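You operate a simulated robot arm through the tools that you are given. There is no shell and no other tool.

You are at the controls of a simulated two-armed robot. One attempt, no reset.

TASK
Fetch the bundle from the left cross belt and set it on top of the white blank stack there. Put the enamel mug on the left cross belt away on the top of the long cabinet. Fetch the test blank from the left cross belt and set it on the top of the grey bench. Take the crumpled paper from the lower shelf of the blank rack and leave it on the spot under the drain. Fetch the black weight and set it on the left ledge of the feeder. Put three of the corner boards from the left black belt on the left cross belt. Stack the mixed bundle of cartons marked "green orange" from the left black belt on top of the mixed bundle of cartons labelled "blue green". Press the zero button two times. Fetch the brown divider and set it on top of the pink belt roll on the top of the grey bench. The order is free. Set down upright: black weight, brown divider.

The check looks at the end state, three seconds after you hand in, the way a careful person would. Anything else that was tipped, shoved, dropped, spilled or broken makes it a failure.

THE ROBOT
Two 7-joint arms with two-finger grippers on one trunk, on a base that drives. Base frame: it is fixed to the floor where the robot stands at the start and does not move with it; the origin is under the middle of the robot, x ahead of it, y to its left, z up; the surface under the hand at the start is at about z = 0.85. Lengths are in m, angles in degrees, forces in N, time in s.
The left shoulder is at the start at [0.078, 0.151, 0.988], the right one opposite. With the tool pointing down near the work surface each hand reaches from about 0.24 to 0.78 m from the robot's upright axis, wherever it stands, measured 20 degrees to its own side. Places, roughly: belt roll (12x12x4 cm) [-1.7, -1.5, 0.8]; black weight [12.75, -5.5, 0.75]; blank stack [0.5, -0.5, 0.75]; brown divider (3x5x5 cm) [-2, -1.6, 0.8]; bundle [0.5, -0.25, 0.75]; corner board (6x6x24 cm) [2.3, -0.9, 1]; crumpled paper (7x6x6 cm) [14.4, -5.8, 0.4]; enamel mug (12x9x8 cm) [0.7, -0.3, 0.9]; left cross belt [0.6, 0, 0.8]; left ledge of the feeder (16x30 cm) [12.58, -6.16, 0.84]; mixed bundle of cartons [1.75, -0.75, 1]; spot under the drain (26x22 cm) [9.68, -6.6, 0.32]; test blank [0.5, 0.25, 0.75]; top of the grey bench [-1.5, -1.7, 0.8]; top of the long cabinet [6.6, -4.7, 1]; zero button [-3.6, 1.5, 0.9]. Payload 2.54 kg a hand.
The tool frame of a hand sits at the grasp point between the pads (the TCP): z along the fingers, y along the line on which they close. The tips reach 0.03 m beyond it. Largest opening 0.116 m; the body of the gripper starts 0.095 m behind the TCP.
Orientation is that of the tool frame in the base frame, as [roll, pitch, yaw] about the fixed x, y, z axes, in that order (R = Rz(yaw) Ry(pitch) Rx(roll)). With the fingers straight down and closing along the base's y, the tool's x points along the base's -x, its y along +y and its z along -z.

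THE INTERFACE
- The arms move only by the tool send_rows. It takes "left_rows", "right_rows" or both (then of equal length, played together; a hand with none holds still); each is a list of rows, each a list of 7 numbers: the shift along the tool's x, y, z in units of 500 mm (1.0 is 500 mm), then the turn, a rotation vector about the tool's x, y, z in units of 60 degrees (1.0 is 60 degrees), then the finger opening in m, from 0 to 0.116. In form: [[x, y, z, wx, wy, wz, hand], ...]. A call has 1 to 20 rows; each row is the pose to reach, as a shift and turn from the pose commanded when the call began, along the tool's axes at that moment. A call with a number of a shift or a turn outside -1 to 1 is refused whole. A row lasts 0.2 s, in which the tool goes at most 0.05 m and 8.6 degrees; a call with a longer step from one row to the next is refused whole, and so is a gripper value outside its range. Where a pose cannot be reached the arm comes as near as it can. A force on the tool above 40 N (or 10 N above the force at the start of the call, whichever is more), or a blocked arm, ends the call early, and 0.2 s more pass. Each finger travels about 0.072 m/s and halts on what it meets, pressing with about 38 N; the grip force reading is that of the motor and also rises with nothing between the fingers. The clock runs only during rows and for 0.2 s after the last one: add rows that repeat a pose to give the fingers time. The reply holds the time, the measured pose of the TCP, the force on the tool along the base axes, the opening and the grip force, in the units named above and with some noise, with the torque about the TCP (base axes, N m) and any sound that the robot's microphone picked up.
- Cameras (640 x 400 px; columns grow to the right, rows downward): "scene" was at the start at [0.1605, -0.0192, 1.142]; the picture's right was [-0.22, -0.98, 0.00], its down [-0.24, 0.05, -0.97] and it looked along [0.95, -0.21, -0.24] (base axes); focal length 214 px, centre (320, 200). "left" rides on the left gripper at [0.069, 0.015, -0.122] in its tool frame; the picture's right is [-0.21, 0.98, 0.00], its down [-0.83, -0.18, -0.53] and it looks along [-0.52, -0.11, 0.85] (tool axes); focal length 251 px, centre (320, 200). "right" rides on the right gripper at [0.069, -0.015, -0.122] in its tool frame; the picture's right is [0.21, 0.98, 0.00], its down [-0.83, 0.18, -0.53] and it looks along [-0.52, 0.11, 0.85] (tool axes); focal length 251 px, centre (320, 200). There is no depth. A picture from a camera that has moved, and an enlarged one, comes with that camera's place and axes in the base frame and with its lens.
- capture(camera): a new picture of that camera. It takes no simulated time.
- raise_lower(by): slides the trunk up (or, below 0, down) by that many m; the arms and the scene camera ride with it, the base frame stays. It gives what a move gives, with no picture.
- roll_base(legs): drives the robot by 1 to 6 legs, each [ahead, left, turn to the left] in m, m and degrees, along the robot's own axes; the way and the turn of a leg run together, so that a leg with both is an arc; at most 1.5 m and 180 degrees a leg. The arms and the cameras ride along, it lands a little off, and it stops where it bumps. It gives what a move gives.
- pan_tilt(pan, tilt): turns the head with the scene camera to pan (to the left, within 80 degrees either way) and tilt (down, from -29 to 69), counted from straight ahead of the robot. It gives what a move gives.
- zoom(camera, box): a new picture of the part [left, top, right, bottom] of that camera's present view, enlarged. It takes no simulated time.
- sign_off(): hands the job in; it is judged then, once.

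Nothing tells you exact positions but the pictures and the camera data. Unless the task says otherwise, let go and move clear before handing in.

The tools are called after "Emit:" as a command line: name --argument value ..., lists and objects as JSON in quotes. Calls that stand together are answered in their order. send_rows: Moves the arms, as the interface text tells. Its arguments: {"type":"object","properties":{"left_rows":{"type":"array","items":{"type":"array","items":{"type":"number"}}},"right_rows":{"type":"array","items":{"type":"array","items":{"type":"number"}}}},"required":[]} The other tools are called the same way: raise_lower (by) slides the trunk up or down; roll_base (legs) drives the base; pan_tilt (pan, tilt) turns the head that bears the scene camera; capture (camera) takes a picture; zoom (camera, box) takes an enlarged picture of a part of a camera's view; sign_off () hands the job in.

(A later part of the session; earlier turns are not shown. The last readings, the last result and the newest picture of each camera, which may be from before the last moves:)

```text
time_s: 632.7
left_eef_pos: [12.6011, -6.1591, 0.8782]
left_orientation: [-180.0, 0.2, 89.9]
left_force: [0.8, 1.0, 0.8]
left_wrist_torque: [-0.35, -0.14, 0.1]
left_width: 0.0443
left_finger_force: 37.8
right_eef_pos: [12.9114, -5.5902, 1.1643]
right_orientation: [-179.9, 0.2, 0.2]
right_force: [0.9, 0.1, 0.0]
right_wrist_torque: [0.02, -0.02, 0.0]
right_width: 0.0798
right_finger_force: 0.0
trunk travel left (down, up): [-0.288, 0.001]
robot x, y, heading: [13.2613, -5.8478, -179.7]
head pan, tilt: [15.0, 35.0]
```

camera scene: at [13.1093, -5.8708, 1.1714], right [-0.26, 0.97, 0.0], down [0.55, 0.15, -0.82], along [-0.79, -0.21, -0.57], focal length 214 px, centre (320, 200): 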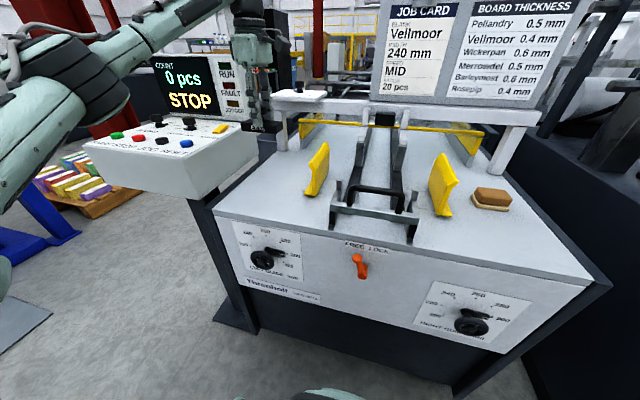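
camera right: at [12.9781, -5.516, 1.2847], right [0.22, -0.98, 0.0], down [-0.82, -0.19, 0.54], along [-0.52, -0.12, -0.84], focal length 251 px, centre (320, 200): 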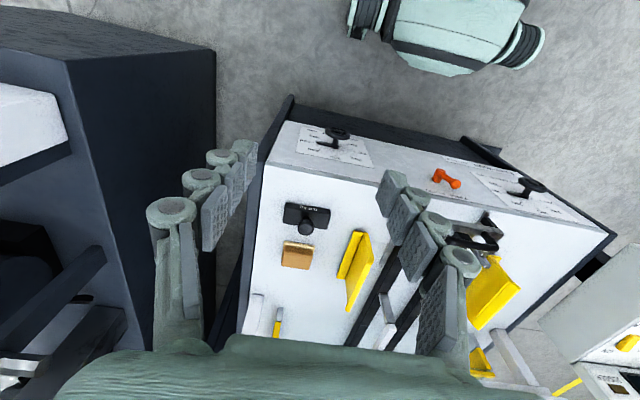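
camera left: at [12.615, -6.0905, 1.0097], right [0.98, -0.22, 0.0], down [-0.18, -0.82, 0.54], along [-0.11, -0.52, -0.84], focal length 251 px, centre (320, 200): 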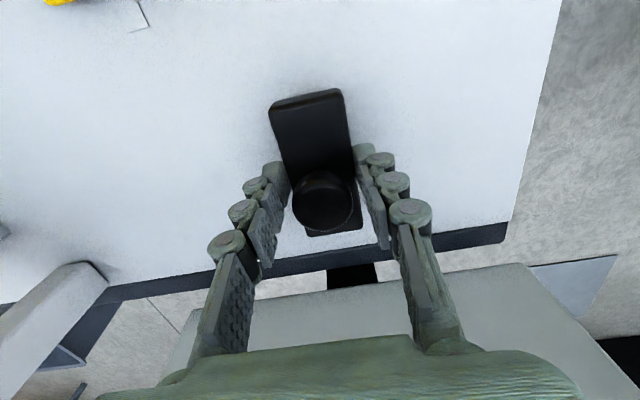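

The weight is down on the ledge. Opening, rising, and drawing back the way I came.

Emit:
send_rows --left_rows '[[0, 0, 0.001, 0, 0, 0, 0.045], [0, 0, 0.001, 0, 0, 0, 0.055], [0, 0, 0.001, 0, 0, 0, 0.065], [0, 0, 0.001, 0, 0, 0, 0.075], [0, 0, 0.001, 0, 0, 0, 0.075], [0, 0, -0.05, 0, 0, 0, 0.075], [0, 0, -0.13, 0, 0, 0, 0.075], [0, 0, -0.21, 0, 0, 0, 0.075], [0, 0, -0.29, 0, 0, 0, 0.075], [0, 0, -0.34, 0, 0, 0, 0.075]]'

Emit:
capture --camera "left"

Emit:
send_rows --left_rows '[[0.03, 0.024, -0.01, 0, 0, 0, 0.07], [0.09, 0.075, -0.03, 0, 0, 0, 0.06], [0.15, 0.125, -0.05, 0, 0, 0, 0.05], [0.21, 0.175, -0.07, 0, 0, 0, 0.05], [0.27, 0.225, -0.09, 0, 0, 0, 0.05], [0.33, 0.275, -0.1, 0, 0, 0, 0.05], [0.39, 0.325, -0.11, 0, 0, 0, 0.05], [0.45, 0.375, -0.12, 0, 0, 0, 0.05]]'

Emit:
capture --camera "scene"

```text
time_s: 634.9
left_eef_pos: [12.6022, -6.1607, 1.0467]
left_orientation: [-180.0, 0.1, 89.9]
left_force: [-0.1, 0.6, 0.2]
left_wrist_torque: [-0.02, 0.0, -0.01]
left_width: 0.0753
left_finger_force: 0.0
right_eef_pos: [12.9115, -5.5912, 1.1636]
right_orientation: [180.0, 0.3, 0.1]
right_force: [0.6, -0.6, -0.7]
right_wrist_torque: [-0.02, 0.02, 0.0]
right_width: 0.0803
right_finger_force: 0.0
trunk travel left (down, up): [-0.288, 0.001]
robot x, y, heading: [13.2629, -5.8485, -179.6]
head pan, tilt: [15.0, 35.0]
```

```text
taken
camera left: at [12.6171, -6.0905, 1.1683], right [0.98, -0.22, 0.0], down [-0.18, -0.82, 0.54], along [-0.12, -0.52, -0.84], focal length 251 px, centre (320, 200)
```

left: 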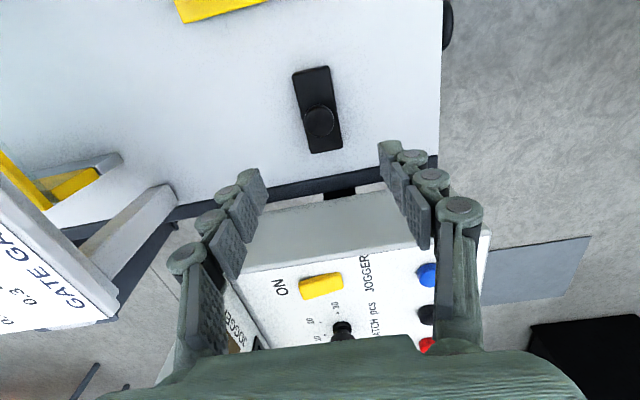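

```text
time_s: 636.7
left_eef_pos: [12.7899, -5.9332, 1.1073]
left_orientation: [180.0, 0.2, 90.1]
left_force: [0.6, -0.5, -0.1]
left_wrist_torque: [0.01, 0.02, 0.01]
left_width: 0.0499
left_finger_force: 0.0
right_eef_pos: [12.9115, -5.5909, 1.1632]
right_orientation: [179.9, 0.3, 0.1]
right_force: [-0.3, 0.2, 0.2]
right_wrist_torque: [0.01, 0.01, 0.01]
right_width: 0.0799
right_finger_force: 0.1
trunk travel left (down, up): [-0.288, 0.001]
robot x, y, heading: [13.263, -5.848, -179.9]
head pan, tilt: [15.0, 35.0]
```

```text
taken
camera scene: at [13.11, -5.8702, 1.1715], right [-0.26, 0.97, 0.0], down [0.55, 0.15, -0.82], along [-0.79, -0.21, -0.57], focal length 214 px, centre (320, 200)
```

scene: 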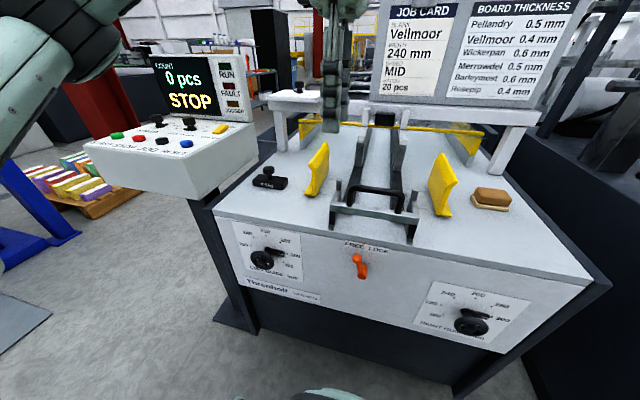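

The 0.6 kg weight stands upright on the left ledge. Last: the crumpled paper. I'll back away from the feeder and turn round to face the rack.

Emit:
roll_base --legs '[[-0.17, 0, 0], [0, 0, 180]]'

Emit:
pan_tilt --pan 0 --tilt 35

Emit:
capture --camera "scene"

Emit:
zoom --camera "scene" --box '[180, 180, 460, 340]'

```text
time_s: 645.7
left_eef_pos: [13.9064, -5.7676, 1.1051]
left_orientation: [179.9, 0.2, -90.8]
left_force: [0.2, -0.2, 0.1]
left_wrist_torque: [-0.01, 0.01, -0.02]
left_width: 0.0498
left_finger_force: 0.1
right_eef_pos: [13.78, -6.1096, 1.1633]
right_orientation: [-179.9, 0.2, 179.3]
right_force: [0.1, -0.9, 0.3]
right_wrist_torque: [0.01, 0.01, -0.02]
right_width: 0.0799
right_finger_force: 0.1
trunk travel left (down, up): [-0.288, 0.001]
robot x, y, heading: [13.4331, -5.8459, -0.5]
head pan, tilt: [15.0, 35.0]
```

```text
time_s: 646.5
left_eef_pos: [13.9069, -5.7671, 1.1058]
left_orientation: [180.0, 0.2, -90.8]
left_force: [-0.5, -0.1, -0.4]
left_wrist_torque: [-0.01, 0.0, 0.0]
left_width: 0.05
left_finger_force: 0.0
right_eef_pos: [13.7807, -6.1089, 1.1636]
right_orientation: [-179.9, 0.2, 179.4]
right_force: [-0.4, 0.8, -0.3]
right_wrist_torque: [-0.01, -0.02, 0.02]
right_width: 0.0801
right_finger_force: 0.1
trunk travel left (down, up): [-0.288, 0.001]
robot x, y, heading: [13.4317, -5.8461, -0.1]
head pan, tilt: [0.0, 35.0]
```

```text
taken
camera scene: at [13.5905, -5.8483, 1.1715], right [-0.01, -1.0, 0.0], down [-0.57, 0.01, -0.82], along [0.82, -0.01, -0.57], focal length 214 px, centre (320, 200)
```

scene: 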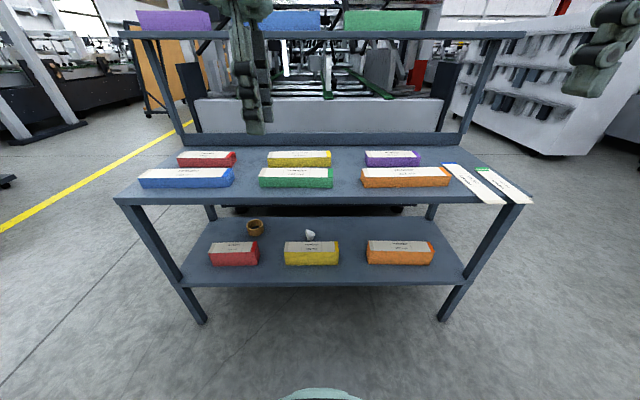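

```text
2.29 times, centred on (320, 260) of scene
camera zoom: at [13.5905, -5.8483, 1.1715], right [-0.01, -1.0, 0.0], down [-0.57, 0.01, -0.82], along [0.82, -0.01, -0.57], focal length 490 px, centre (320, 63)
```

zoom: 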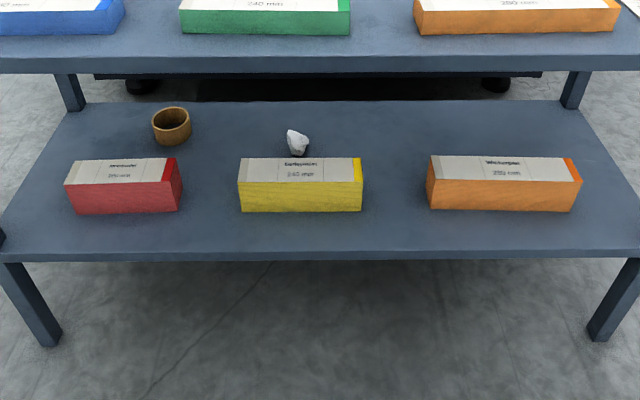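

The paper sits at about (14.395, -5.80, 0.39) behind the yellow box; the shelf is at z 0.36 and the upper shelf's underside at 0.77. I'll reach in with the left hand tilted, pointing diagonally (+x, -y), through the gap between the red and yellow boxes. First turning the left hand and tucking the right.

Emit:
send_rows --left_rows '[[0.0, 0.02, 0.0, 0, 0, 0.142, 0.06], [0.0, 0.04, 0.0, 0, 0, 0.285, 0.07], [0.0, 0.06, 0.0, 0, 0, 0.428, 0.08], [0.0, 0.08, 0.0, 0, 0, 0.571, 0.09], [0.0, 0.1, 0.0, 0, 0, 0.714, 0.1], [0.0, 0.1, 0.0, 0, 0, 0.857, 0.1], [0.0, 0.1, 0.0, 0, 0, 1.0, 0.1]]' --right_rows '[[0.02, 0.0, 0, 0, 0, 0, 0.06], [0.05, 0.0, 0, 0, 0, 0, 0.05], [0.08, 0.0, 0, 0, 0, 0, 0.05], [0.1, 0, 0, 0, 0, 0, 0.05], [0.12, 0, 0, 0, 0, 0, 0.05], [0.12, 0, 0, 0, 0, 0, 0.05], [0.12, 0, 0, 0, 0, 0, 0.05]]'

Emit:
send_rows --left_rows '[[0, 0, 0.0, 0, 0, 0.142, 0.1], [0, 0, 0.0, 0, 0, 0.285, 0.1], [0, 0, 0.0, 0, 0, 0.428, 0.1], [0, 0, 0.0, 0, 0, 0.571, 0.1], [0, 0, 0.0, 0, 0, 0.714, 0.1], [0, 0, 0.0, 0, 0, 0.857, 0.1], [0, 0, 0.0, 0, 0, 1.0, 0.1]]'

Emit:
send_rows --left_rows '[[0, 0, 0.0, 0, 0, 0.12, 0.1], [0, 0, 0.0, 0, 0, 0.235, 0.1]]'

Emit:
raise_lower --by -0.285

Emit:
capture --camera "scene"

```text
time_s: 648.1
left_eef_pos: [13.8566, -5.7675, 1.107]
left_orientation: [179.8, 0.2, -151.1]
left_force: [-0.4, 0.4, 0.1]
left_wrist_torque: [0.0, -0.03, -0.01]
left_width: 0.1
left_finger_force: 0.0
right_eef_pos: [13.7209, -6.1101, 1.1652]
right_orientation: [180.0, 0.3, 179.4]
right_force: [-0.7, 0.3, -0.4]
right_wrist_torque: [-0.01, 0.01, 0.04]
right_width: 0.0502
right_finger_force: 0.1
trunk travel left (down, up): [-0.288, 0.001]
robot x, y, heading: [13.433, -5.8473, -0.7]
head pan, tilt: [0.0, 35.0]
```

```text
time_s: 649.7
left_eef_pos: [13.8568, -5.7666, 1.106]
left_orientation: [179.8, -0.1, 149.0]
left_force: [0.7, 0.1, -0.2]
left_wrist_torque: [-0.01, 0.0, -0.01]
left_width: 0.1001
left_finger_force: 0.0
right_eef_pos: [13.7222, -6.1095, 1.1639]
right_orientation: [-179.9, 0.2, 179.4]
right_force: [-0.2, -0.8, 0.2]
right_wrist_torque: [-0.01, -0.02, 0.0]
right_width: 0.0501
right_finger_force: 0.1
trunk travel left (down, up): [-0.288, 0.001]
robot x, y, heading: [13.4354, -5.85, -0.3]
head pan, tilt: [0.0, 35.0]
```

```text
time_s: 650.3
left_eef_pos: [13.8569, -5.7679, 1.106]
left_orientation: [179.8, -0.1, 135.0]
left_force: [0.2, 0.0, 0.9]
left_wrist_torque: [0.01, 0.0, 0.01]
left_width: 0.1002
left_finger_force: 0.1
right_eef_pos: [13.7208, -6.1096, 1.1632]
right_orientation: [-179.9, 0.1, 179.4]
right_force: [1.0, -0.5, 0.5]
right_wrist_torque: [-0.04, -0.02, -0.01]
right_width: 0.0502
right_finger_force: 0.0
trunk travel left (down, up): [-0.288, 0.001]
robot x, y, heading: [13.4313, -5.845, -0.4]
head pan, tilt: [0.0, 35.0]
```

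```text
time_s: 653.2
left_eef_pos: [13.857, -5.7673, 0.821]
left_orientation: [179.8, -0.1, 135.1]
left_force: [0.2, -0.7, 0.4]
left_wrist_torque: [0.01, -0.01, 0.03]
left_width: 0.1001
left_finger_force: 0.0
right_eef_pos: [13.7208, -6.1089, 0.8789]
right_orientation: [-179.9, 0.2, 179.4]
right_force: [0.1, -0.5, 0.1]
right_wrist_torque: [0.0, -0.03, -0.02]
right_width: 0.0498
right_finger_force: 0.1
trunk travel left (down, up): [-0.003, 0.286]
robot x, y, heading: [13.4357, -5.8432, -0.9]
head pan, tilt: [0.0, 35.0]
```

```text
taken
camera scene: at [13.5905, -5.8484, 0.8865], right [-0.01, -1.0, 0.0], down [-0.57, 0.01, -0.82], along [0.82, -0.01, -0.57], focal length 214 px, centre (320, 200)
```

scene: 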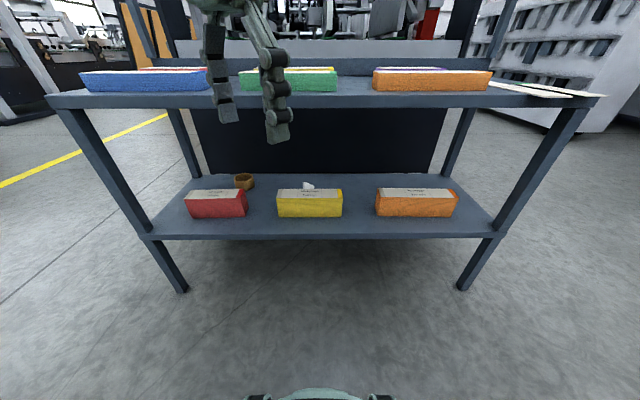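

Emit:
send_rows --left_rows '[[0.014, 0.038, 0.085, 0, -0.1, 0, 0.1], [0.028, 0.076, 0.17, 0, -0.2, 0, 0.1], [0.042, 0.115, 0.255, 0, -0.3, 0, 0.1], [0.056, 0.153, 0.34, 0, -0.4, 0, 0.1], [0.07, 0.192, 0.425, 0, -0.5, 0, 0.1], [0.083, 0.23, 0.51, 0, -0.5, 0, 0.1], [0.096, 0.268, 0.595, 0, -0.5, 0, 0.1], [0.109, 0.307, 0.68, 0, -0.5, 0, 0.1]]'

Emit:
capture --camera "left"

Emit:
capture --camera "scene"

```text
time_s: 655.0
left_eef_pos: [13.9268, -5.619, 0.4816]
left_orientation: [179.8, 29.9, 134.9]
left_force: [0.1, 0.2, 0.5]
left_wrist_torque: [0.02, 0.04, 0.03]
left_width: 0.0999
left_finger_force: 0.1
right_eef_pos: [13.7206, -6.109, 0.8786]
right_orientation: [-179.9, 0.2, 179.3]
right_force: [-1.0, 0.8, 0.3]
right_wrist_torque: [0.0, 0.01, -0.01]
right_width: 0.0498
right_finger_force: 0.0
trunk travel left (down, up): [-0.003, 0.286]
robot x, y, heading: [13.4325, -5.8498, -0.6]
head pan, tilt: [0.0, 35.0]
```

```text
taken
camera left: at [13.8509, -5.5229, 0.5533], right [0.82, 0.56, 0.11], down [0.19, -0.45, 0.87], along [0.54, -0.7, -0.47], focal length 251 px, centre (320, 200)
```

left: 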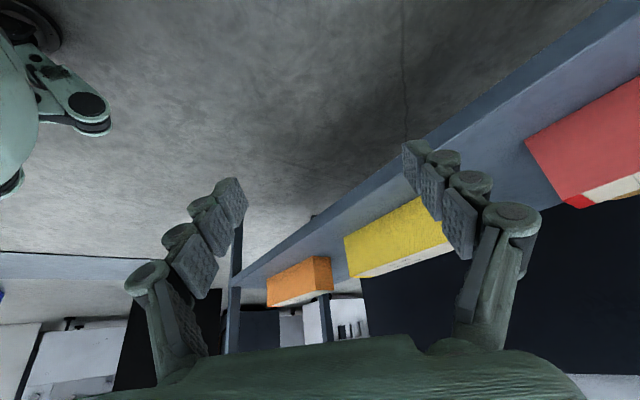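

```text
taken
camera scene: at [13.5905, -5.8484, 0.8865], right [-0.01, -1.0, 0.0], down [-0.57, 0.01, -0.82], along [0.82, -0.01, -0.57], focal length 214 px, centre (320, 200)
```

scene: 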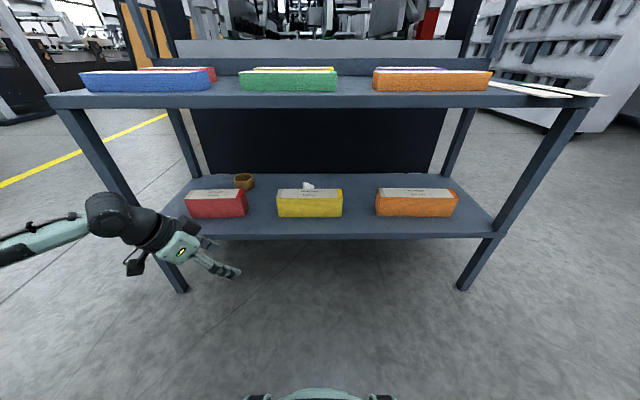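

The arm configuration is good: low and pointing in diagonally. Moving the robot 0.24 m closer so the hand enters the gap between the boxes.

Emit:
roll_base --legs '[[0.15, 0, 0.5]]'

Emit:
capture --camera "scene"

Emit:
capture --camera "left"

```text
time_s: 656.3
left_eef_pos: [14.07, -5.616, 0.4815]
left_orientation: [179.9, 30.0, 135.3]
left_force: [0.0, -0.3, 0.0]
left_wrist_torque: [0.0, -0.02, -0.03]
left_width: 0.1
left_finger_force: 0.0
right_eef_pos: [13.8679, -6.1084, 0.8791]
right_orientation: [-179.9, 0.3, 179.8]
right_force: [-1.1, -0.1, 0.0]
right_wrist_torque: [0.01, -0.02, -0.02]
right_width: 0.0497
right_finger_force: 0.1
trunk travel left (down, up): [-0.003, 0.286]
robot x, y, heading: [13.5801, -5.8493, -0.0]
head pan, tilt: [0.0, 35.0]
```

```text
taken
camera scene: at [13.7369, -5.848, 0.8865], right [0.0, -1.0, 0.0], down [-0.57, 0.0, -0.82], along [0.82, 0.0, -0.57], focal length 214 px, centre (320, 200)
```

scene: 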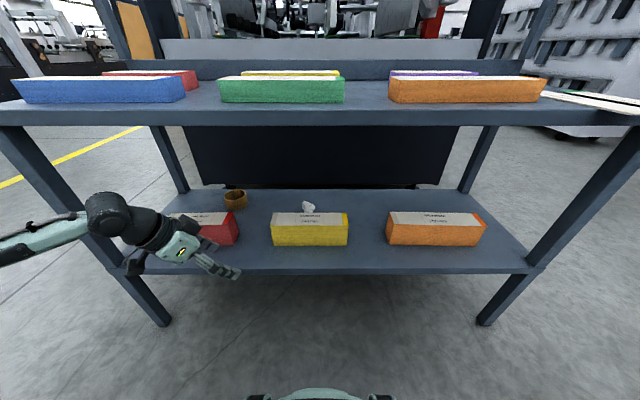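

```text
taken
camera left: at [13.9948, -5.521, 0.5535], right [0.82, 0.57, 0.11], down [0.19, -0.45, 0.87], along [0.54, -0.69, -0.47], focal length 251 px, centre (320, 200)
```

left: 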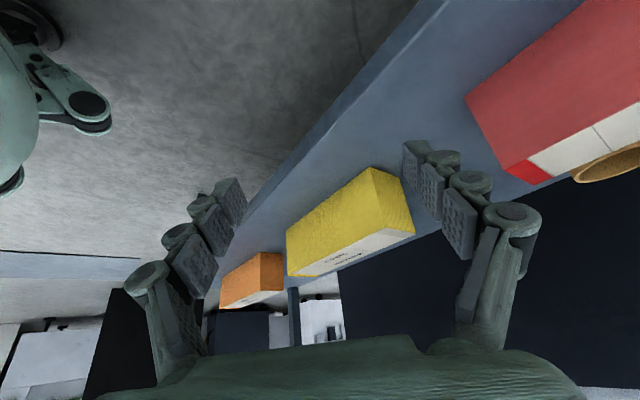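

Emit:
zoom --camera "scene" --box '[220, 180, 360, 270]'

```text
4.44 times, centred on (290, 225) of scene
camera zoom: at [13.7369, -5.848, 0.8865], right [0.0, -1.0, 0.0], down [-0.57, 0.0, -0.82], along [0.82, 0.0, -0.57], focal length 953 px, centre (453, 89)
```

zoom: 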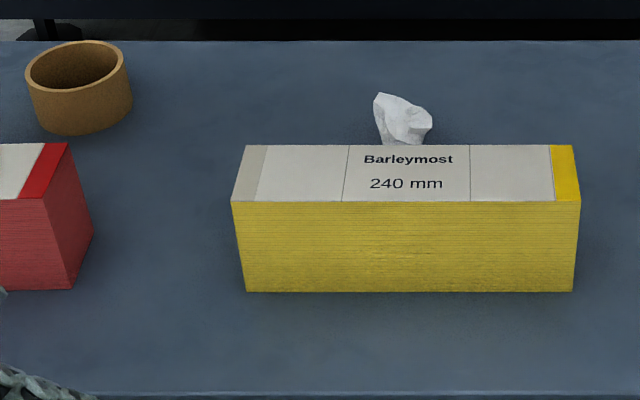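

Emit:
roll_base --legs '[[0.09, 0, 0]]'

Emit:
capture --camera "scene"

Emit:
capture --camera "left"

```text
time_s: 657.4
left_eef_pos: [14.1618, -5.6157, 0.4825]
left_orientation: [179.8, 29.9, 135.5]
left_force: [-0.1, 0.1, -0.4]
left_wrist_torque: [0.03, -0.01, 0.01]
left_width: 0.1001
left_finger_force: 0.0
right_eef_pos: [13.9594, -6.1085, 0.8802]
right_orientation: [-179.9, 0.3, 179.8]
right_force: [-0.8, -0.5, -0.3]
right_wrist_torque: [0.01, -0.02, -0.01]
right_width: 0.05
right_finger_force: 0.1
trunk travel left (down, up): [-0.003, 0.286]
robot x, y, heading: [13.6738, -5.8486, -0.1]
head pan, tilt: [0.0, 35.0]
```

```text
taken
camera scene: at [13.8272, -5.8482, 0.8865], right [0.0, -1.0, 0.0], down [-0.57, 0.0, -0.82], along [0.82, 0.0, -0.57], focal length 214 px, centre (320, 200)
```

scene: 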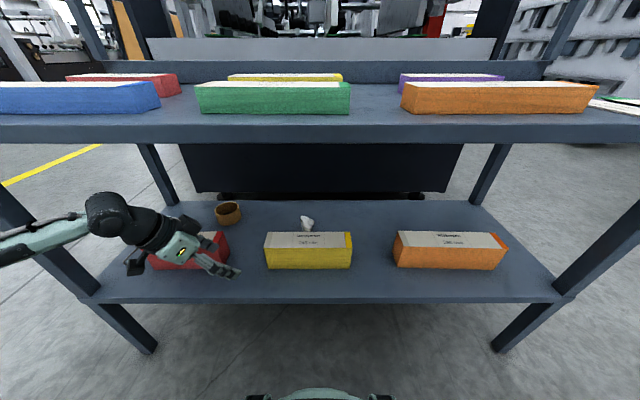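

```text
taken
camera left: at [14.0851, -5.5213, 0.5535], right [0.82, 0.57, 0.11], down [0.19, -0.45, 0.87], along [0.54, -0.69, -0.47], focal length 251 px, centre (320, 200)
```

left: 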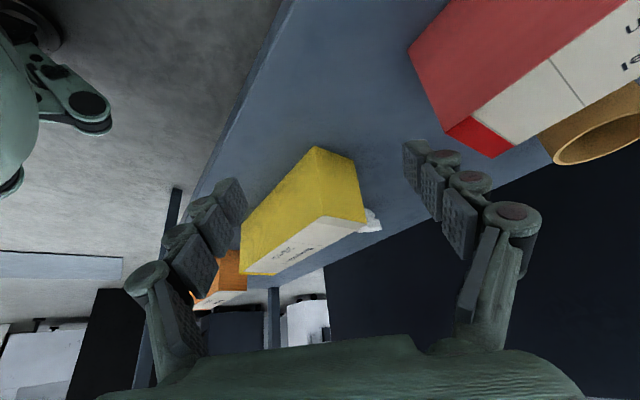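

Emit:
send_rows --left_rows '[[-0.057, 0.031, 0.034, 0, 0, 0, 0.1], [-0.114, 0.062, 0.068, 0, 0, 0, 0.1], [-0.171, 0.092, 0.103, 0, 0, 0, 0.1], [-0.228, 0.123, 0.137, 0, 0, 0, 0.1], [-0.3, 0.105, 0.172, 0, 0, 0, 0.1], [-0.37, 0.087, 0.207, 0, 0, 0, 0.1], [-0.44, 0.068, 0.243, 0, 0, 0, 0.1]]'

Emit:
capture --camera "left"

Emit:
capture --camera "scene"

```text
time_s: 659.0
left_eef_pos: [14.3621, -5.7709, 0.4872]
left_orientation: [179.8, 29.8, 135.5]
left_force: [0.1, 0.4, 0.2]
left_wrist_torque: [0.02, -0.01, 0.02]
left_width: 0.0998
left_finger_force: 0.0
right_eef_pos: [13.959, -6.1082, 0.8781]
right_orientation: [-179.8, 0.3, 179.8]
right_force: [0.9, -0.8, 0.6]
right_wrist_torque: [-0.02, 0.03, 0.01]
right_width: 0.05
right_finger_force: 0.1
trunk travel left (down, up): [-0.003, 0.286]
robot x, y, heading: [13.6715, -5.848, -0.0]
head pan, tilt: [0.0, 35.0]
```

```text
taken
camera left: at [14.2871, -5.6751, 0.5586], right [0.82, 0.57, 0.11], down [0.19, -0.45, 0.87], along [0.54, -0.69, -0.47], focal length 251 px, centre (320, 200)
```

left: 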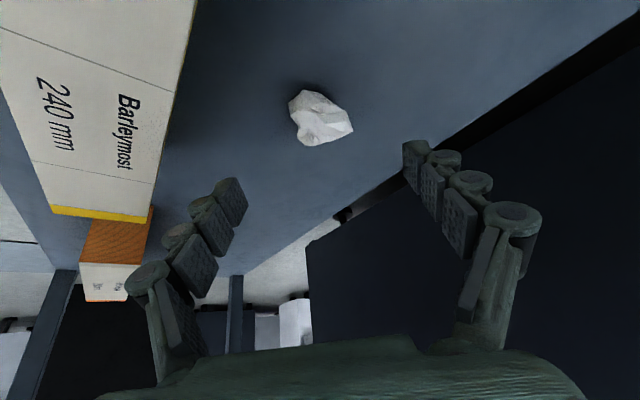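

```text
taken
camera scene: at [13.8272, -5.8482, 0.8865], right [0.0, -1.0, 0.0], down [-0.57, 0.0, -0.82], along [0.82, 0.0, -0.57], focal length 214 px, centre (320, 200)
```

scene: 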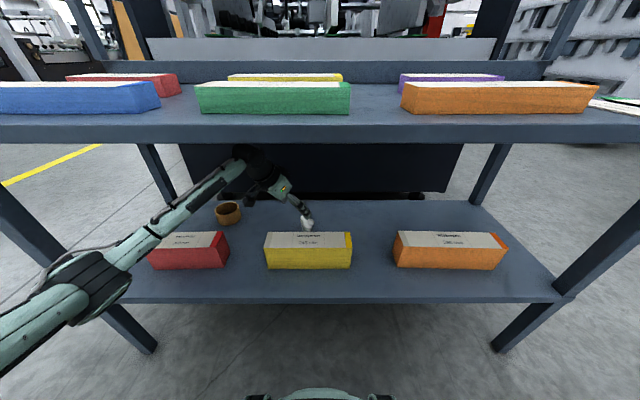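

Paper confirmed at (14.397, -5.799). Moving in along the tool axis and closing gently.

Emit:
send_rows --left_rows '[[0.003, 0.002, 0.05, 0, 0, 0, 0.1], [0.006, 0.004, 0.1, 0, 0, 0, 0.1], [0.01, 0.007, 0.15, 0, 0, 0, 0.1], [0.013, 0.009, 0.195, 0, 0, 0, 0.1], [0.013, 0.009, 0.195, 0, 0, 0, 0.1]]'

Emit:
capture --camera "left"

```text
time_s: 660.2
left_eef_pos: [14.3975, -5.797, 0.3985]
left_orientation: [179.8, 30.0, 135.4]
left_force: [0.9, -0.6, -0.6]
left_wrist_torque: [0.02, 0.01, 0.0]
left_width: 0.1001
left_finger_force: 0.0
right_eef_pos: [13.9589, -6.1082, 0.8785]
right_orientation: [-179.8, 0.3, 179.8]
right_force: [-0.1, 0.6, 0.4]
right_wrist_torque: [-0.03, 0.03, 0.0]
right_width: 0.0501
right_finger_force: 0.0
trunk travel left (down, up): [-0.003, 0.286]
robot x, y, heading: [13.6686, -5.8511, -0.1]
head pan, tilt: [0.0, 35.0]
```

```text
taken
camera left: at [14.3219, -5.7015, 0.4708], right [0.82, 0.57, 0.11], down [0.19, -0.45, 0.87], along [0.54, -0.69, -0.47], focal length 251 px, centre (320, 200)
```

left: 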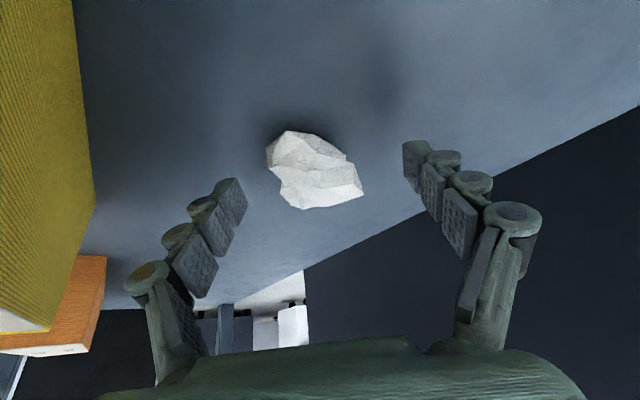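

Emit:
send_rows --left_rows '[[0, 0, 0, 0, 0, 0, 0.085], [0, 0, 0, 0, 0, 0, 0.07], [0, 0, 0, 0, 0, 0, 0.055], [0, 0, 0, 0, 0, 0, 0.04], [0, 0, 0, 0, 0, 0, 0.03], [0, 0, 0, 0, 0, 0, 0.03]]'

Emit:
capture --camera "left"

```text
time_s: 661.6
left_eef_pos: [14.3977, -5.7973, 0.3998]
left_orientation: [180.0, 29.9, 135.4]
left_force: [-0.6, -1.0, 3.2]
left_wrist_torque: [-0.05, 0.08, -0.01]
left_width: 0.0549
left_finger_force: 38.0
right_eef_pos: [13.9598, -6.1089, 0.8785]
right_orientation: [-179.9, 0.3, 179.8]
right_force: [0.4, 0.8, -0.6]
right_wrist_torque: [0.0, -0.02, -0.03]
right_width: 0.0501
right_finger_force: 0.0
trunk travel left (down, up): [-0.003, 0.286]
robot x, y, heading: [13.6701, -5.8474, -0.1]
head pan, tilt: [0.0, 35.0]
```

```text
taken
camera left: at [14.3219, -5.7017, 0.4716], right [0.82, 0.57, 0.11], down [0.19, -0.45, 0.87], along [0.54, -0.69, -0.47], focal length 251 px, centre (320, 200)
```

left: 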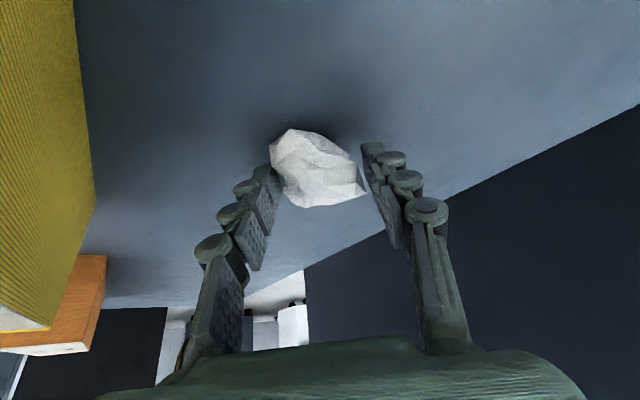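

The paper is held. Withdrawing along the same line, a bit higher to clear the yellow box, and out through the gap.

Emit:
send_rows --left_rows '[[-0.004, 0, -0.07, 0, 0, 0, 0.03], [-0.009, 0, -0.155, 0, 0, 0, 0.03], [-0.013, 0, -0.235, 0, 0, 0, 0.03], [0.052, 0.048, -0.273, 0, 0, 0, 0.03], [0.117, 0.095, -0.31, 0, 0, 0, 0.03], [0.182, 0.143, -0.348, 0, 0, 0, 0.03], [0.24, 0.088, -0.381, 0, 0, 0, 0.03], [0.297, 0.034, -0.414, 0, 0, 0, 0.03], [0.354, -0.02, -0.446, 0, 0, 0, 0.03], [0.411, -0.074, -0.479, 0, 0, 0, 0.03]]'

Emit:
capture --camera "left"

Emit:
capture --camera "scene"

```text
time_s: 663.8
left_eef_pos: [14.1618, -5.6126, 0.504]
left_orientation: [179.9, 29.9, 135.3]
left_force: [-0.4, -0.1, -0.1]
left_wrist_torque: [-0.01, -0.02, 0.0]
left_width: 0.0537
left_finger_force: 38.0
right_eef_pos: [13.9593, -6.1071, 0.8796]
right_orientation: [-179.8, 0.2, 179.8]
right_force: [0.3, 0.4, 0.4]
right_wrist_torque: [-0.02, 0.02, 0.03]
right_width: 0.0499
right_finger_force: 0.1
trunk travel left (down, up): [-0.003, 0.286]
robot x, y, heading: [13.6705, -5.8497, -0.3]
head pan, tilt: [0.0, 35.0]
```

```text
taken
camera left: at [14.0861, -5.5174, 0.5753], right [0.82, 0.57, 0.11], down [0.19, -0.45, 0.87], along [0.54, -0.69, -0.47], focal length 251 px, centre (320, 200)
```

left: 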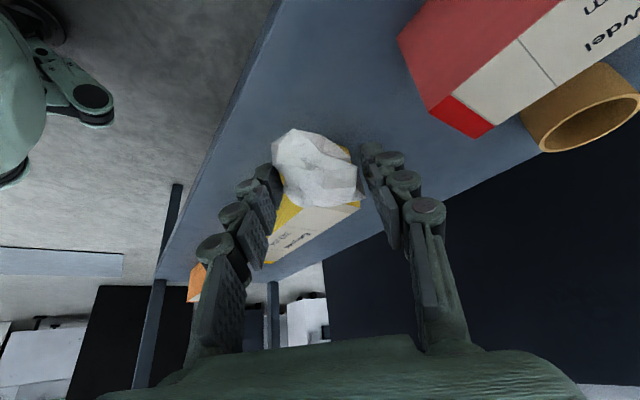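

```text
taken
camera scene: at [13.8274, -5.8483, 0.8864], right [0.0, -1.0, 0.0], down [-0.57, 0.0, -0.82], along [0.82, 0.0, -0.57], focal length 214 px, centre (320, 200)
```

scene: 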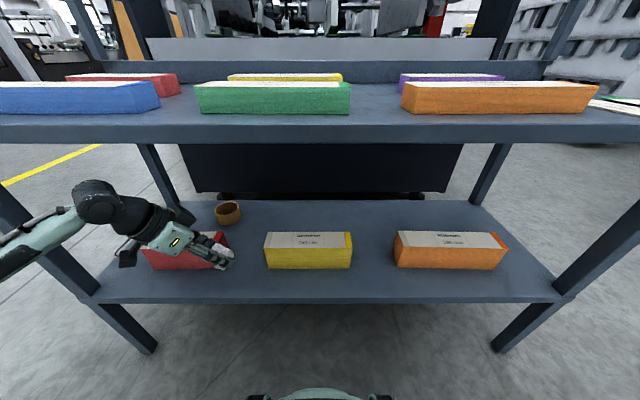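

Emit:
roll_base --legs '[[-0.25, 0, 0]]'

Emit:
raise_lower --by 0.225

Emit:
send_rows --left_rows '[[0.04, 0, -0.06, 0, 0.1, 0, 0.03], [0.08, 0, -0.12, 0, 0.2, 0, 0.03], [0.12, 0, -0.18, 0, 0.3, 0, 0.03], [0.12, 0, -0.24, 0, 0.4, 0, 0.03], [0.12, 0, -0.3, 0, 0.5, 0, 0.03]]'

Emit:
pan_tilt --pan -80 --tilt 10

Emit:
capture --camera "scene"

```text
time_s: 665.7
left_eef_pos: [13.9117, -5.6117, 0.5035]
left_orientation: [179.8, 29.9, 135.3]
left_force: [0.5, -0.7, -0.2]
left_wrist_torque: [-0.01, 0.0, 0.02]
left_width: 0.0459
left_finger_force: 38.1
right_eef_pos: [13.7075, -6.108, 0.8787]
right_orientation: [-179.8, 0.3, 179.9]
right_force: [-0.6, 0.3, -0.4]
right_wrist_torque: [0.03, 0.0, 0.02]
right_width: 0.0499
right_finger_force: 0.0
trunk travel left (down, up): [-0.003, 0.286]
robot x, y, heading: [13.4162, -5.8479, 0.0]
head pan, tilt: [0.0, 35.0]
```

```text
time_s: 668.0
left_eef_pos: [13.9112, -5.6109, 0.7283]
left_orientation: [179.9, 29.9, 135.4]
left_force: [-0.2, -0.2, -0.1]
left_wrist_torque: [0.01, -0.05, 0.02]
left_width: 0.0455
left_finger_force: 37.9
right_eef_pos: [13.7104, -6.1085, 1.1037]
right_orientation: [-179.9, 0.2, 179.8]
right_force: [-0.4, -1.0, -0.5]
right_wrist_torque: [-0.02, 0.0, 0.03]
right_width: 0.0499
right_finger_force: 0.1
trunk travel left (down, up): [-0.228, 0.061]
robot x, y, heading: [13.4168, -5.8515, -0.0]
head pan, tilt: [0.0, 35.0]
```

```text
time_s: 669.2
left_eef_pos: [13.8201, -5.5232, 0.8301]
left_orientation: [179.8, -0.2, 135.5]
left_force: [0.0, -0.2, -0.7]
left_wrist_torque: [-0.01, 0.0, 0.01]
left_width: 0.0455
left_finger_force: 38.3
right_eef_pos: [13.7091, -6.1061, 1.1039]
right_orientation: [180.0, 0.3, 179.8]
right_force: [0.3, -0.2, 0.6]
right_wrist_torque: [-0.02, 0.01, 0.03]
right_width: 0.05
right_finger_force: 0.1
trunk travel left (down, up): [-0.228, 0.061]
robot x, y, heading: [13.4207, -5.8487, 0.0]
head pan, tilt: [0.0, 35.0]
```

```text
time_s: 670.8
left_eef_pos: [13.8212, -5.5241, 0.8278]
left_orientation: [179.8, -0.1, 135.5]
left_force: [0.4, 0.2, 0.6]
left_wrist_torque: [0.01, -0.03, 0.01]
left_width: 0.0453
left_finger_force: 37.9
right_eef_pos: [13.7085, -6.1081, 1.1044]
right_orientation: [-179.8, 0.3, 179.8]
right_force: [0.3, 0.2, 0.4]
right_wrist_torque: [0.02, -0.03, 0.02]
right_width: 0.0501
right_finger_force: 0.1
trunk travel left (down, up): [-0.228, 0.061]
robot x, y, heading: [13.4171, -5.8479, -0.1]
head pan, tilt: [-80.0, 10.0]
```

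```text
taken
camera scene: at [13.5042, -5.9391, 1.1516], right [-0.99, -0.17, 0.0], down [-0.03, 0.17, -0.98], along [0.17, -0.97, -0.17], focal length 214 px, centre (320, 200)
```

scene: 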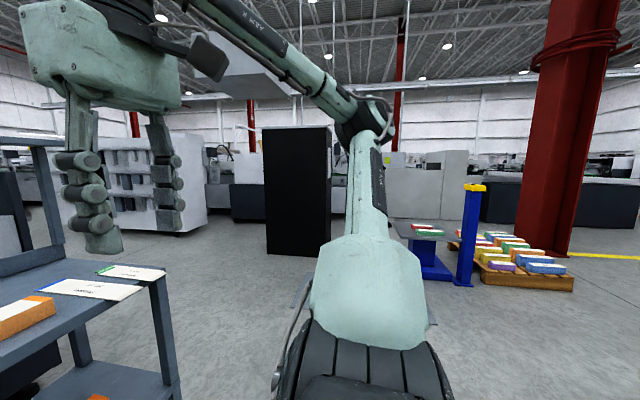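

Emit:
capture --camera "left"

Emit:
roll_base --legs '[[0, 0, -90]]'

Emit:
pan_tilt --pan -35 --tilt 10

Emit:
capture --camera "scene"

```text
taken
camera left: at [13.7815, -5.4648, 0.9514], right [0.84, 0.55, 0.0], down [0.46, -0.71, 0.53], along [0.29, -0.45, -0.85], focal length 251 px, centre (320, 200)
```

left: 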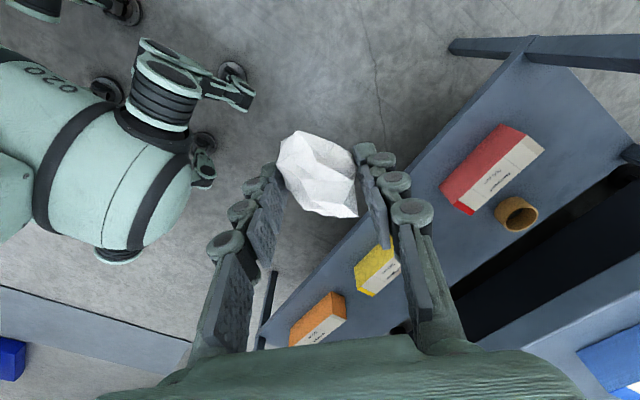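

```text
time_s: 675.1
left_eef_pos: [13.7405, -6.2527, 0.8275]
left_orientation: [179.8, -0.2, 45.1]
left_force: [0.8, 0.2, 0.4]
left_wrist_torque: [0.02, -0.01, 0.0]
left_width: 0.0448
left_finger_force: 37.7
right_eef_pos: [13.1577, -6.1353, 1.1054]
right_orientation: [-179.8, 0.3, 89.5]
right_force: [0.2, -1.4, 0.2]
right_wrist_torque: [-0.02, -0.01, -0.01]
right_width: 0.0501
right_finger_force: 0.0
trunk travel left (down, up): [-0.228, 0.061]
robot x, y, heading: [13.4214, -5.8492, -90.3]
head pan, tilt: [-80.0, 10.0]
```

```text
time_s: 676.2
left_eef_pos: [13.7407, -6.2514, 0.8279]
left_orientation: [179.9, -0.1, 45.0]
left_force: [-0.6, -0.7, 0.3]
left_wrist_torque: [0.0, 0.02, -0.01]
left_width: 0.0439
left_finger_force: 38.2
right_eef_pos: [13.1583, -6.1367, 1.104]
right_orientation: [-180.0, 0.3, 89.4]
right_force: [-0.4, 0.4, 0.1]
right_wrist_torque: [-0.03, 0.01, -0.02]
right_width: 0.0503
right_finger_force: 0.1
trunk travel left (down, up): [-0.228, 0.061]
robot x, y, heading: [13.4246, -5.8482, -90.8]
head pan, tilt: [-35.0, 10.0]
```

```text
taken
camera scene: at [13.3655, -5.991, 1.1516], right [-0.81, 0.58, 0.0], down [0.1, 0.14, -0.98], along [-0.57, -0.8, -0.17], focal length 214 px, centre (320, 200)
```

scene: 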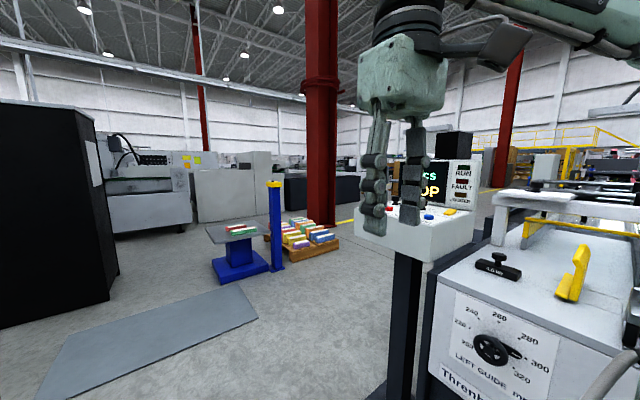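

The paper is still in hand. Driving on down to y ≈ -7.15 and turning to face -x, along the back side of the feeder line toward the drain spot at (9.68, -6.6).

Emit:
roll_base --legs '[[1.3, 0, 0.8], [0, 0, -90]]'

Emit:
pan_tilt --pan 0 --tilt 10

Emit:
capture --camera "scene"

Emit:
capture --camera "left"

```text
time_s: 686.8
left_eef_pos: [12.9982, -7.4832, 0.8291]
left_orientation: [-180.0, -0.1, -45.0]
left_force: [-0.1, -0.3, -0.1]
left_wrist_torque: [-0.02, 0.04, 0.0]
left_width: 0.044
left_finger_force: 38.2
right_eef_pos: [13.1161, -6.9002, 1.1037]
right_orientation: [-179.9, 0.3, -0.6]
right_force: [0.4, 0.7, -0.4]
right_wrist_torque: [-0.02, -0.01, -0.02]
right_width: 0.0502
right_finger_force: 0.0
trunk travel left (down, up): [-0.228, 0.061]
robot x, y, heading: [13.405, -7.1624, 179.3]
head pan, tilt: [-35.0, 10.0]
```

```text
time_s: 687.8
left_eef_pos: [12.9984, -7.4819, 0.8286]
left_orientation: [179.9, 0.0, -45.0]
left_force: [0.1, 0.0, -0.3]
left_wrist_torque: [0.0, 0.0, 0.0]
left_width: 0.0441
left_finger_force: 37.9
right_eef_pos: [13.1148, -6.8997, 1.1043]
right_orientation: [-179.9, 0.4, -0.7]
right_force: [0.1, 0.1, 0.3]
right_wrist_torque: [-0.06, 0.03, 0.02]
right_width: 0.0499
right_finger_force: 0.1
trunk travel left (down, up): [-0.228, 0.061]
robot x, y, heading: [13.3998, -7.1619, 179.4]
head pan, tilt: [0.0, 10.0]
```

```text
taken
camera scene: at [13.2426, -7.1595, 1.1516], right [0.01, 1.0, 0.0], down [0.17, 0.0, -0.98], along [-0.98, 0.01, -0.17], focal length 214 px, centre (320, 200)
```

scene: 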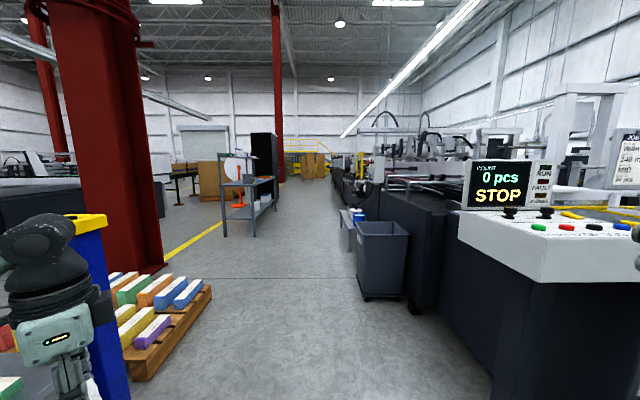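

```text
taken
camera left: at [13.0357, -7.5424, 0.9517], right [-0.84, -0.54, 0.0], down [-0.46, 0.71, 0.53], along [-0.29, 0.45, -0.85], focal length 251 px, centre (320, 200)
```

left: 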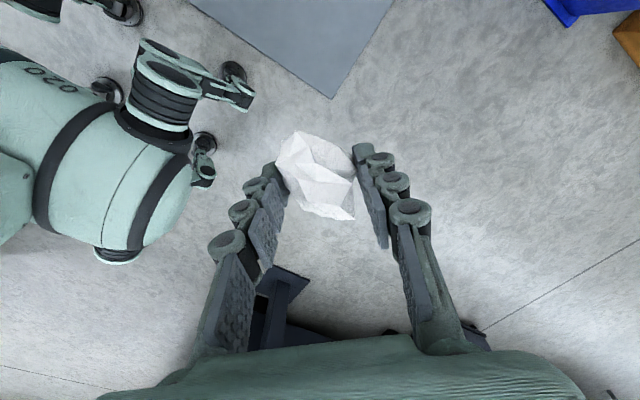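

Emit:
roll_base --legs '[[1.3, 0.13, 0.5], [1.0, 0, 0]]'

Emit:
pan_tilt --pan -25 --tilt 20

Emit:
capture --camera "scene"

```text
time_s: 699.0
left_eef_pos: [10.7152, -7.578, 0.8295]
left_orientation: [179.9, -0.1, -45.2]
left_force: [-0.6, 0.1, 0.4]
left_wrist_torque: [-0.02, -0.02, 0.0]
left_width: 0.0438
left_finger_force: 38.1
right_eef_pos: [10.8338, -6.9965, 1.1041]
right_orientation: [-179.9, 0.3, -1.0]
right_force: [0.3, -0.1, 0.5]
right_wrist_torque: [-0.03, -0.02, 0.01]
right_width: 0.0498
right_finger_force: 0.0
trunk travel left (down, up): [-0.228, 0.061]
robot x, y, heading: [11.1232, -7.2568, 179.0]
head pan, tilt: [0.0, 10.0]
```

```text
time_s: 699.9
left_eef_pos: [10.7157, -7.5801, 0.8278]
left_orientation: [179.8, 0.0, -45.3]
left_force: [-0.3, -0.9, 0.4]
left_wrist_torque: [0.01, -0.02, 0.02]
left_width: 0.0439
left_finger_force: 38.0
right_eef_pos: [10.8345, -6.9958, 1.1049]
right_orientation: [-179.9, 0.4, -1.0]
right_force: [-0.7, -0.9, 0.1]
right_wrist_torque: [-0.05, -0.03, 0.0]
right_width: 0.0501
right_finger_force: 0.0
trunk travel left (down, up): [-0.228, 0.061]
robot x, y, heading: [11.121, -7.2559, 178.9]
head pan, tilt: [-25.0, 20.0]
```

```text
taken
camera scene: at [10.9701, -7.2167, 1.1353], right [0.43, 0.9, 0.0], down [0.31, -0.15, -0.94], along [-0.85, 0.41, -0.34], focal length 214 px, centre (320, 200)
```

scene: 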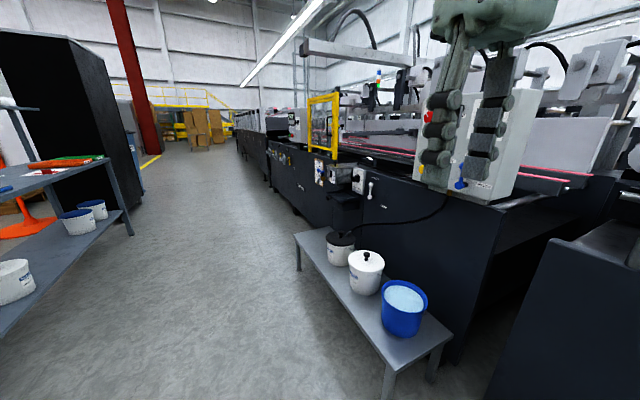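

A low bench holds a blue bucket and two white pots; its free far end at about (9.68, -6.6, 0.32) must be the spot under the drain. I'll drive alongside and face it.

Emit:
roll_base --legs '[[1.4, 0.05, 1.0], [0, 0, -90]]'

Emit:
pan_tilt --pan 0 --tilt 35

Emit:
capture --camera "scene"

Emit:
zoom --camera "scene" --box '[240, 90, 480, 330]'

```text
time_s: 711.0
left_eef_pos: [9.3687, -6.9297, 0.8289]
left_orientation: [179.9, 0.0, -133.7]
left_force: [0.5, -0.2, -0.5]
left_wrist_torque: [0.01, 0.0, 0.01]
left_width: 0.0438
left_finger_force: 37.5
right_eef_pos: [9.955, -7.0332, 1.104]
right_orientation: [-179.9, 0.3, -89.3]
right_force: [-0.4, 0.4, 0.4]
right_wrist_torque: [0.02, 0.0, -0.02]
right_width: 0.0501
right_finger_force: 0.1
trunk travel left (down, up): [-0.228, 0.061]
robot x, y, heading: [9.6987, -7.3275, 90.7]
head pan, tilt: [-25.0, 20.0]
```

```text
time_s: 711.9
left_eef_pos: [9.3696, -6.9299, 0.8293]
left_orientation: [179.9, 0.0, -133.6]
left_force: [-1.0, -0.1, 0.1]
left_wrist_torque: [0.01, -0.01, -0.01]
left_width: 0.0437
left_finger_force: 38.5
right_eef_pos: [9.9543, -7.0322, 1.1037]
right_orientation: [180.0, 0.3, -89.3]
right_force: [0.1, 0.0, 0.4]
right_wrist_torque: [0.01, 0.0, 0.02]
right_width: 0.0501
right_finger_force: 0.1
trunk travel left (down, up): [-0.228, 0.061]
robot x, y, heading: [9.6996, -7.3264, 90.7]
head pan, tilt: [0.0, 35.0]
```

```text
taken
camera scene: at [9.6989, -7.1693, 1.1115], right [1.0, 0.01, 0.0], down [0.01, -0.57, -0.82], along [-0.01, 0.82, -0.57], focal length 214 px, centre (320, 200)
```

scene: 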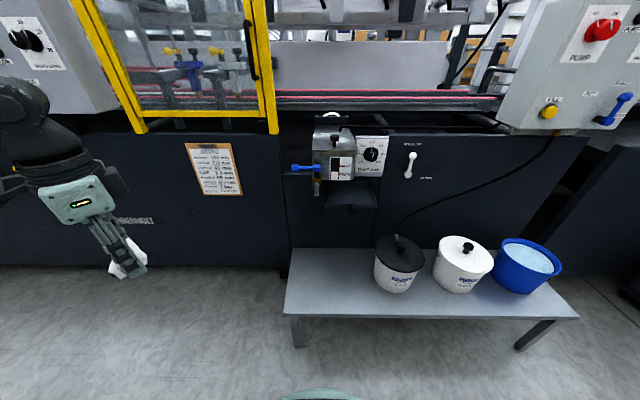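

```text
1.67 times, centred on (360, 210) of scene
camera zoom: at [9.6989, -7.1693, 1.1115], right [1.0, 0.01, 0.0], down [0.01, -0.57, -0.82], along [-0.01, 0.82, -0.57], focal length 358 px, centre (253, 183)
```

zoom: 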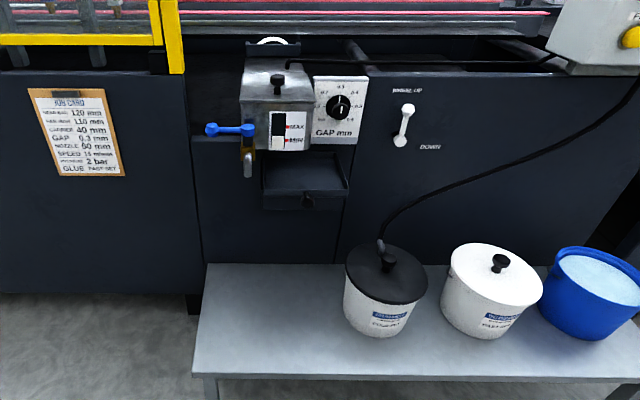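

The drain tap hangs over the bench's free left end at x ≈ 9.68; bench top z ≈ 0.32, y -6.77 to -6.45. I'll move up, turn the hand straight ahead, lower the trunk and reach in under the tap with the hand tilted.

Emit:
roll_base --legs '[[0.11, -0.1, -0.7]]'

Emit:
send_rows --left_rows '[[0, -0.02, 0, 0, 0, -0.13, 0.03], [0, -0.04, 0, 0, 0, -0.26, 0.03], [0, -0.06, 0, 0, 0, -0.39, 0.03], [0, -0.08, 0, 0, 0, -0.52, 0.03], [0, -0.1, 0, 0, 0, -0.64, 0.03], [0, -0.1, 0, 0, 0, -0.727, 0.03]]'

Emit:
raise_lower --by -0.22

Emit:
capture --camera "scene"

Emit:
capture --camera "left"

```text
time_s: 713.5
left_eef_pos: [9.4738, -6.8124, 0.8294]
left_orientation: [179.9, -0.1, -134.5]
left_force: [0.8, 0.5, 0.3]
left_wrist_torque: [-0.01, 0.03, 0.0]
left_width: 0.0439
left_finger_force: 37.9
right_eef_pos: [10.058, -6.923, 1.1045]
right_orientation: [-179.9, 0.3, -90.2]
right_force: [0.1, -0.6, -0.8]
right_wrist_torque: [0.02, 0.0, -0.01]
right_width: 0.0498
right_finger_force: 0.1
trunk travel left (down, up): [-0.228, 0.061]
robot x, y, heading: [9.7982, -7.2137, 90.0]
head pan, tilt: [0.0, 35.0]
```

```text
time_s: 714.9
left_eef_pos: [9.5097, -6.8476, 0.8305]
left_orientation: [179.8, -0.1, -90.9]
left_force: [-0.2, -0.2, -0.2]
left_wrist_torque: [-0.02, 0.02, -0.01]
left_width: 0.0439
left_finger_force: 38.1
right_eef_pos: [10.0583, -6.9234, 1.1039]
right_orientation: [-179.9, 0.3, -90.1]
right_force: [0.1, -0.1, -0.3]
right_wrist_torque: [-0.02, -0.01, 0.03]
right_width: 0.0499
right_finger_force: 0.0
trunk travel left (down, up): [-0.228, 0.061]
robot x, y, heading: [9.7963, -7.2127, 89.8]
head pan, tilt: [0.0, 35.0]
```

```text
time_s: 717.2
left_eef_pos: [9.5099, -6.8478, 0.6087]
left_orientation: [179.8, -0.1, -90.9]
left_force: [0.0, -0.7, -0.2]
left_wrist_torque: [-0.02, 0.03, 0.01]
left_width: 0.0437
left_finger_force: 37.6
right_eef_pos: [10.0575, -6.9236, 0.8847]
right_orientation: [-179.9, 0.3, -90.0]
right_force: [0.1, -0.1, -0.2]
right_wrist_torque: [0.02, 0.0, 0.01]
right_width: 0.05
right_finger_force: 0.0
trunk travel left (down, up): [-0.008, 0.281]
robot x, y, heading: [9.7964, -7.2155, 90.0]
head pan, tilt: [0.0, 35.0]
```

```text
taken
camera scene: at [9.8005, -7.0568, 0.8915], right [1.0, 0.0, 0.0], down [0.0, -0.57, -0.82], along [0.0, 0.82, -0.57], focal length 214 px, centre (320, 200)
```

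scene: 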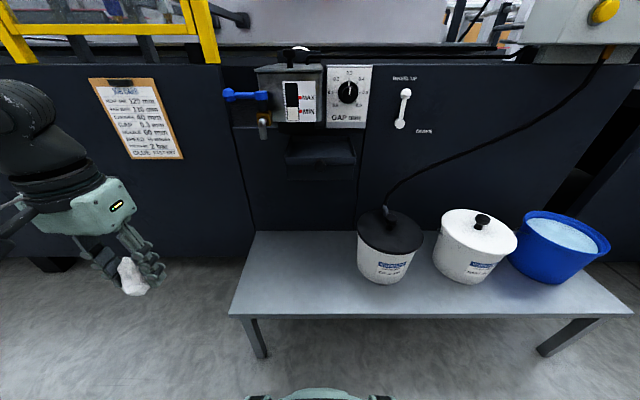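

```text
taken
camera left: at [9.4936, -6.9157, 0.7315], right [-0.97, 0.23, 0.0], down [0.2, 0.82, 0.53], along [0.12, 0.52, -0.85], focal length 251 px, centre (320, 200)
```

left: 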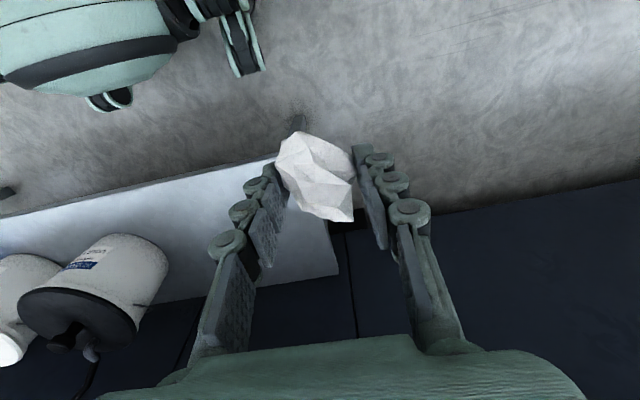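

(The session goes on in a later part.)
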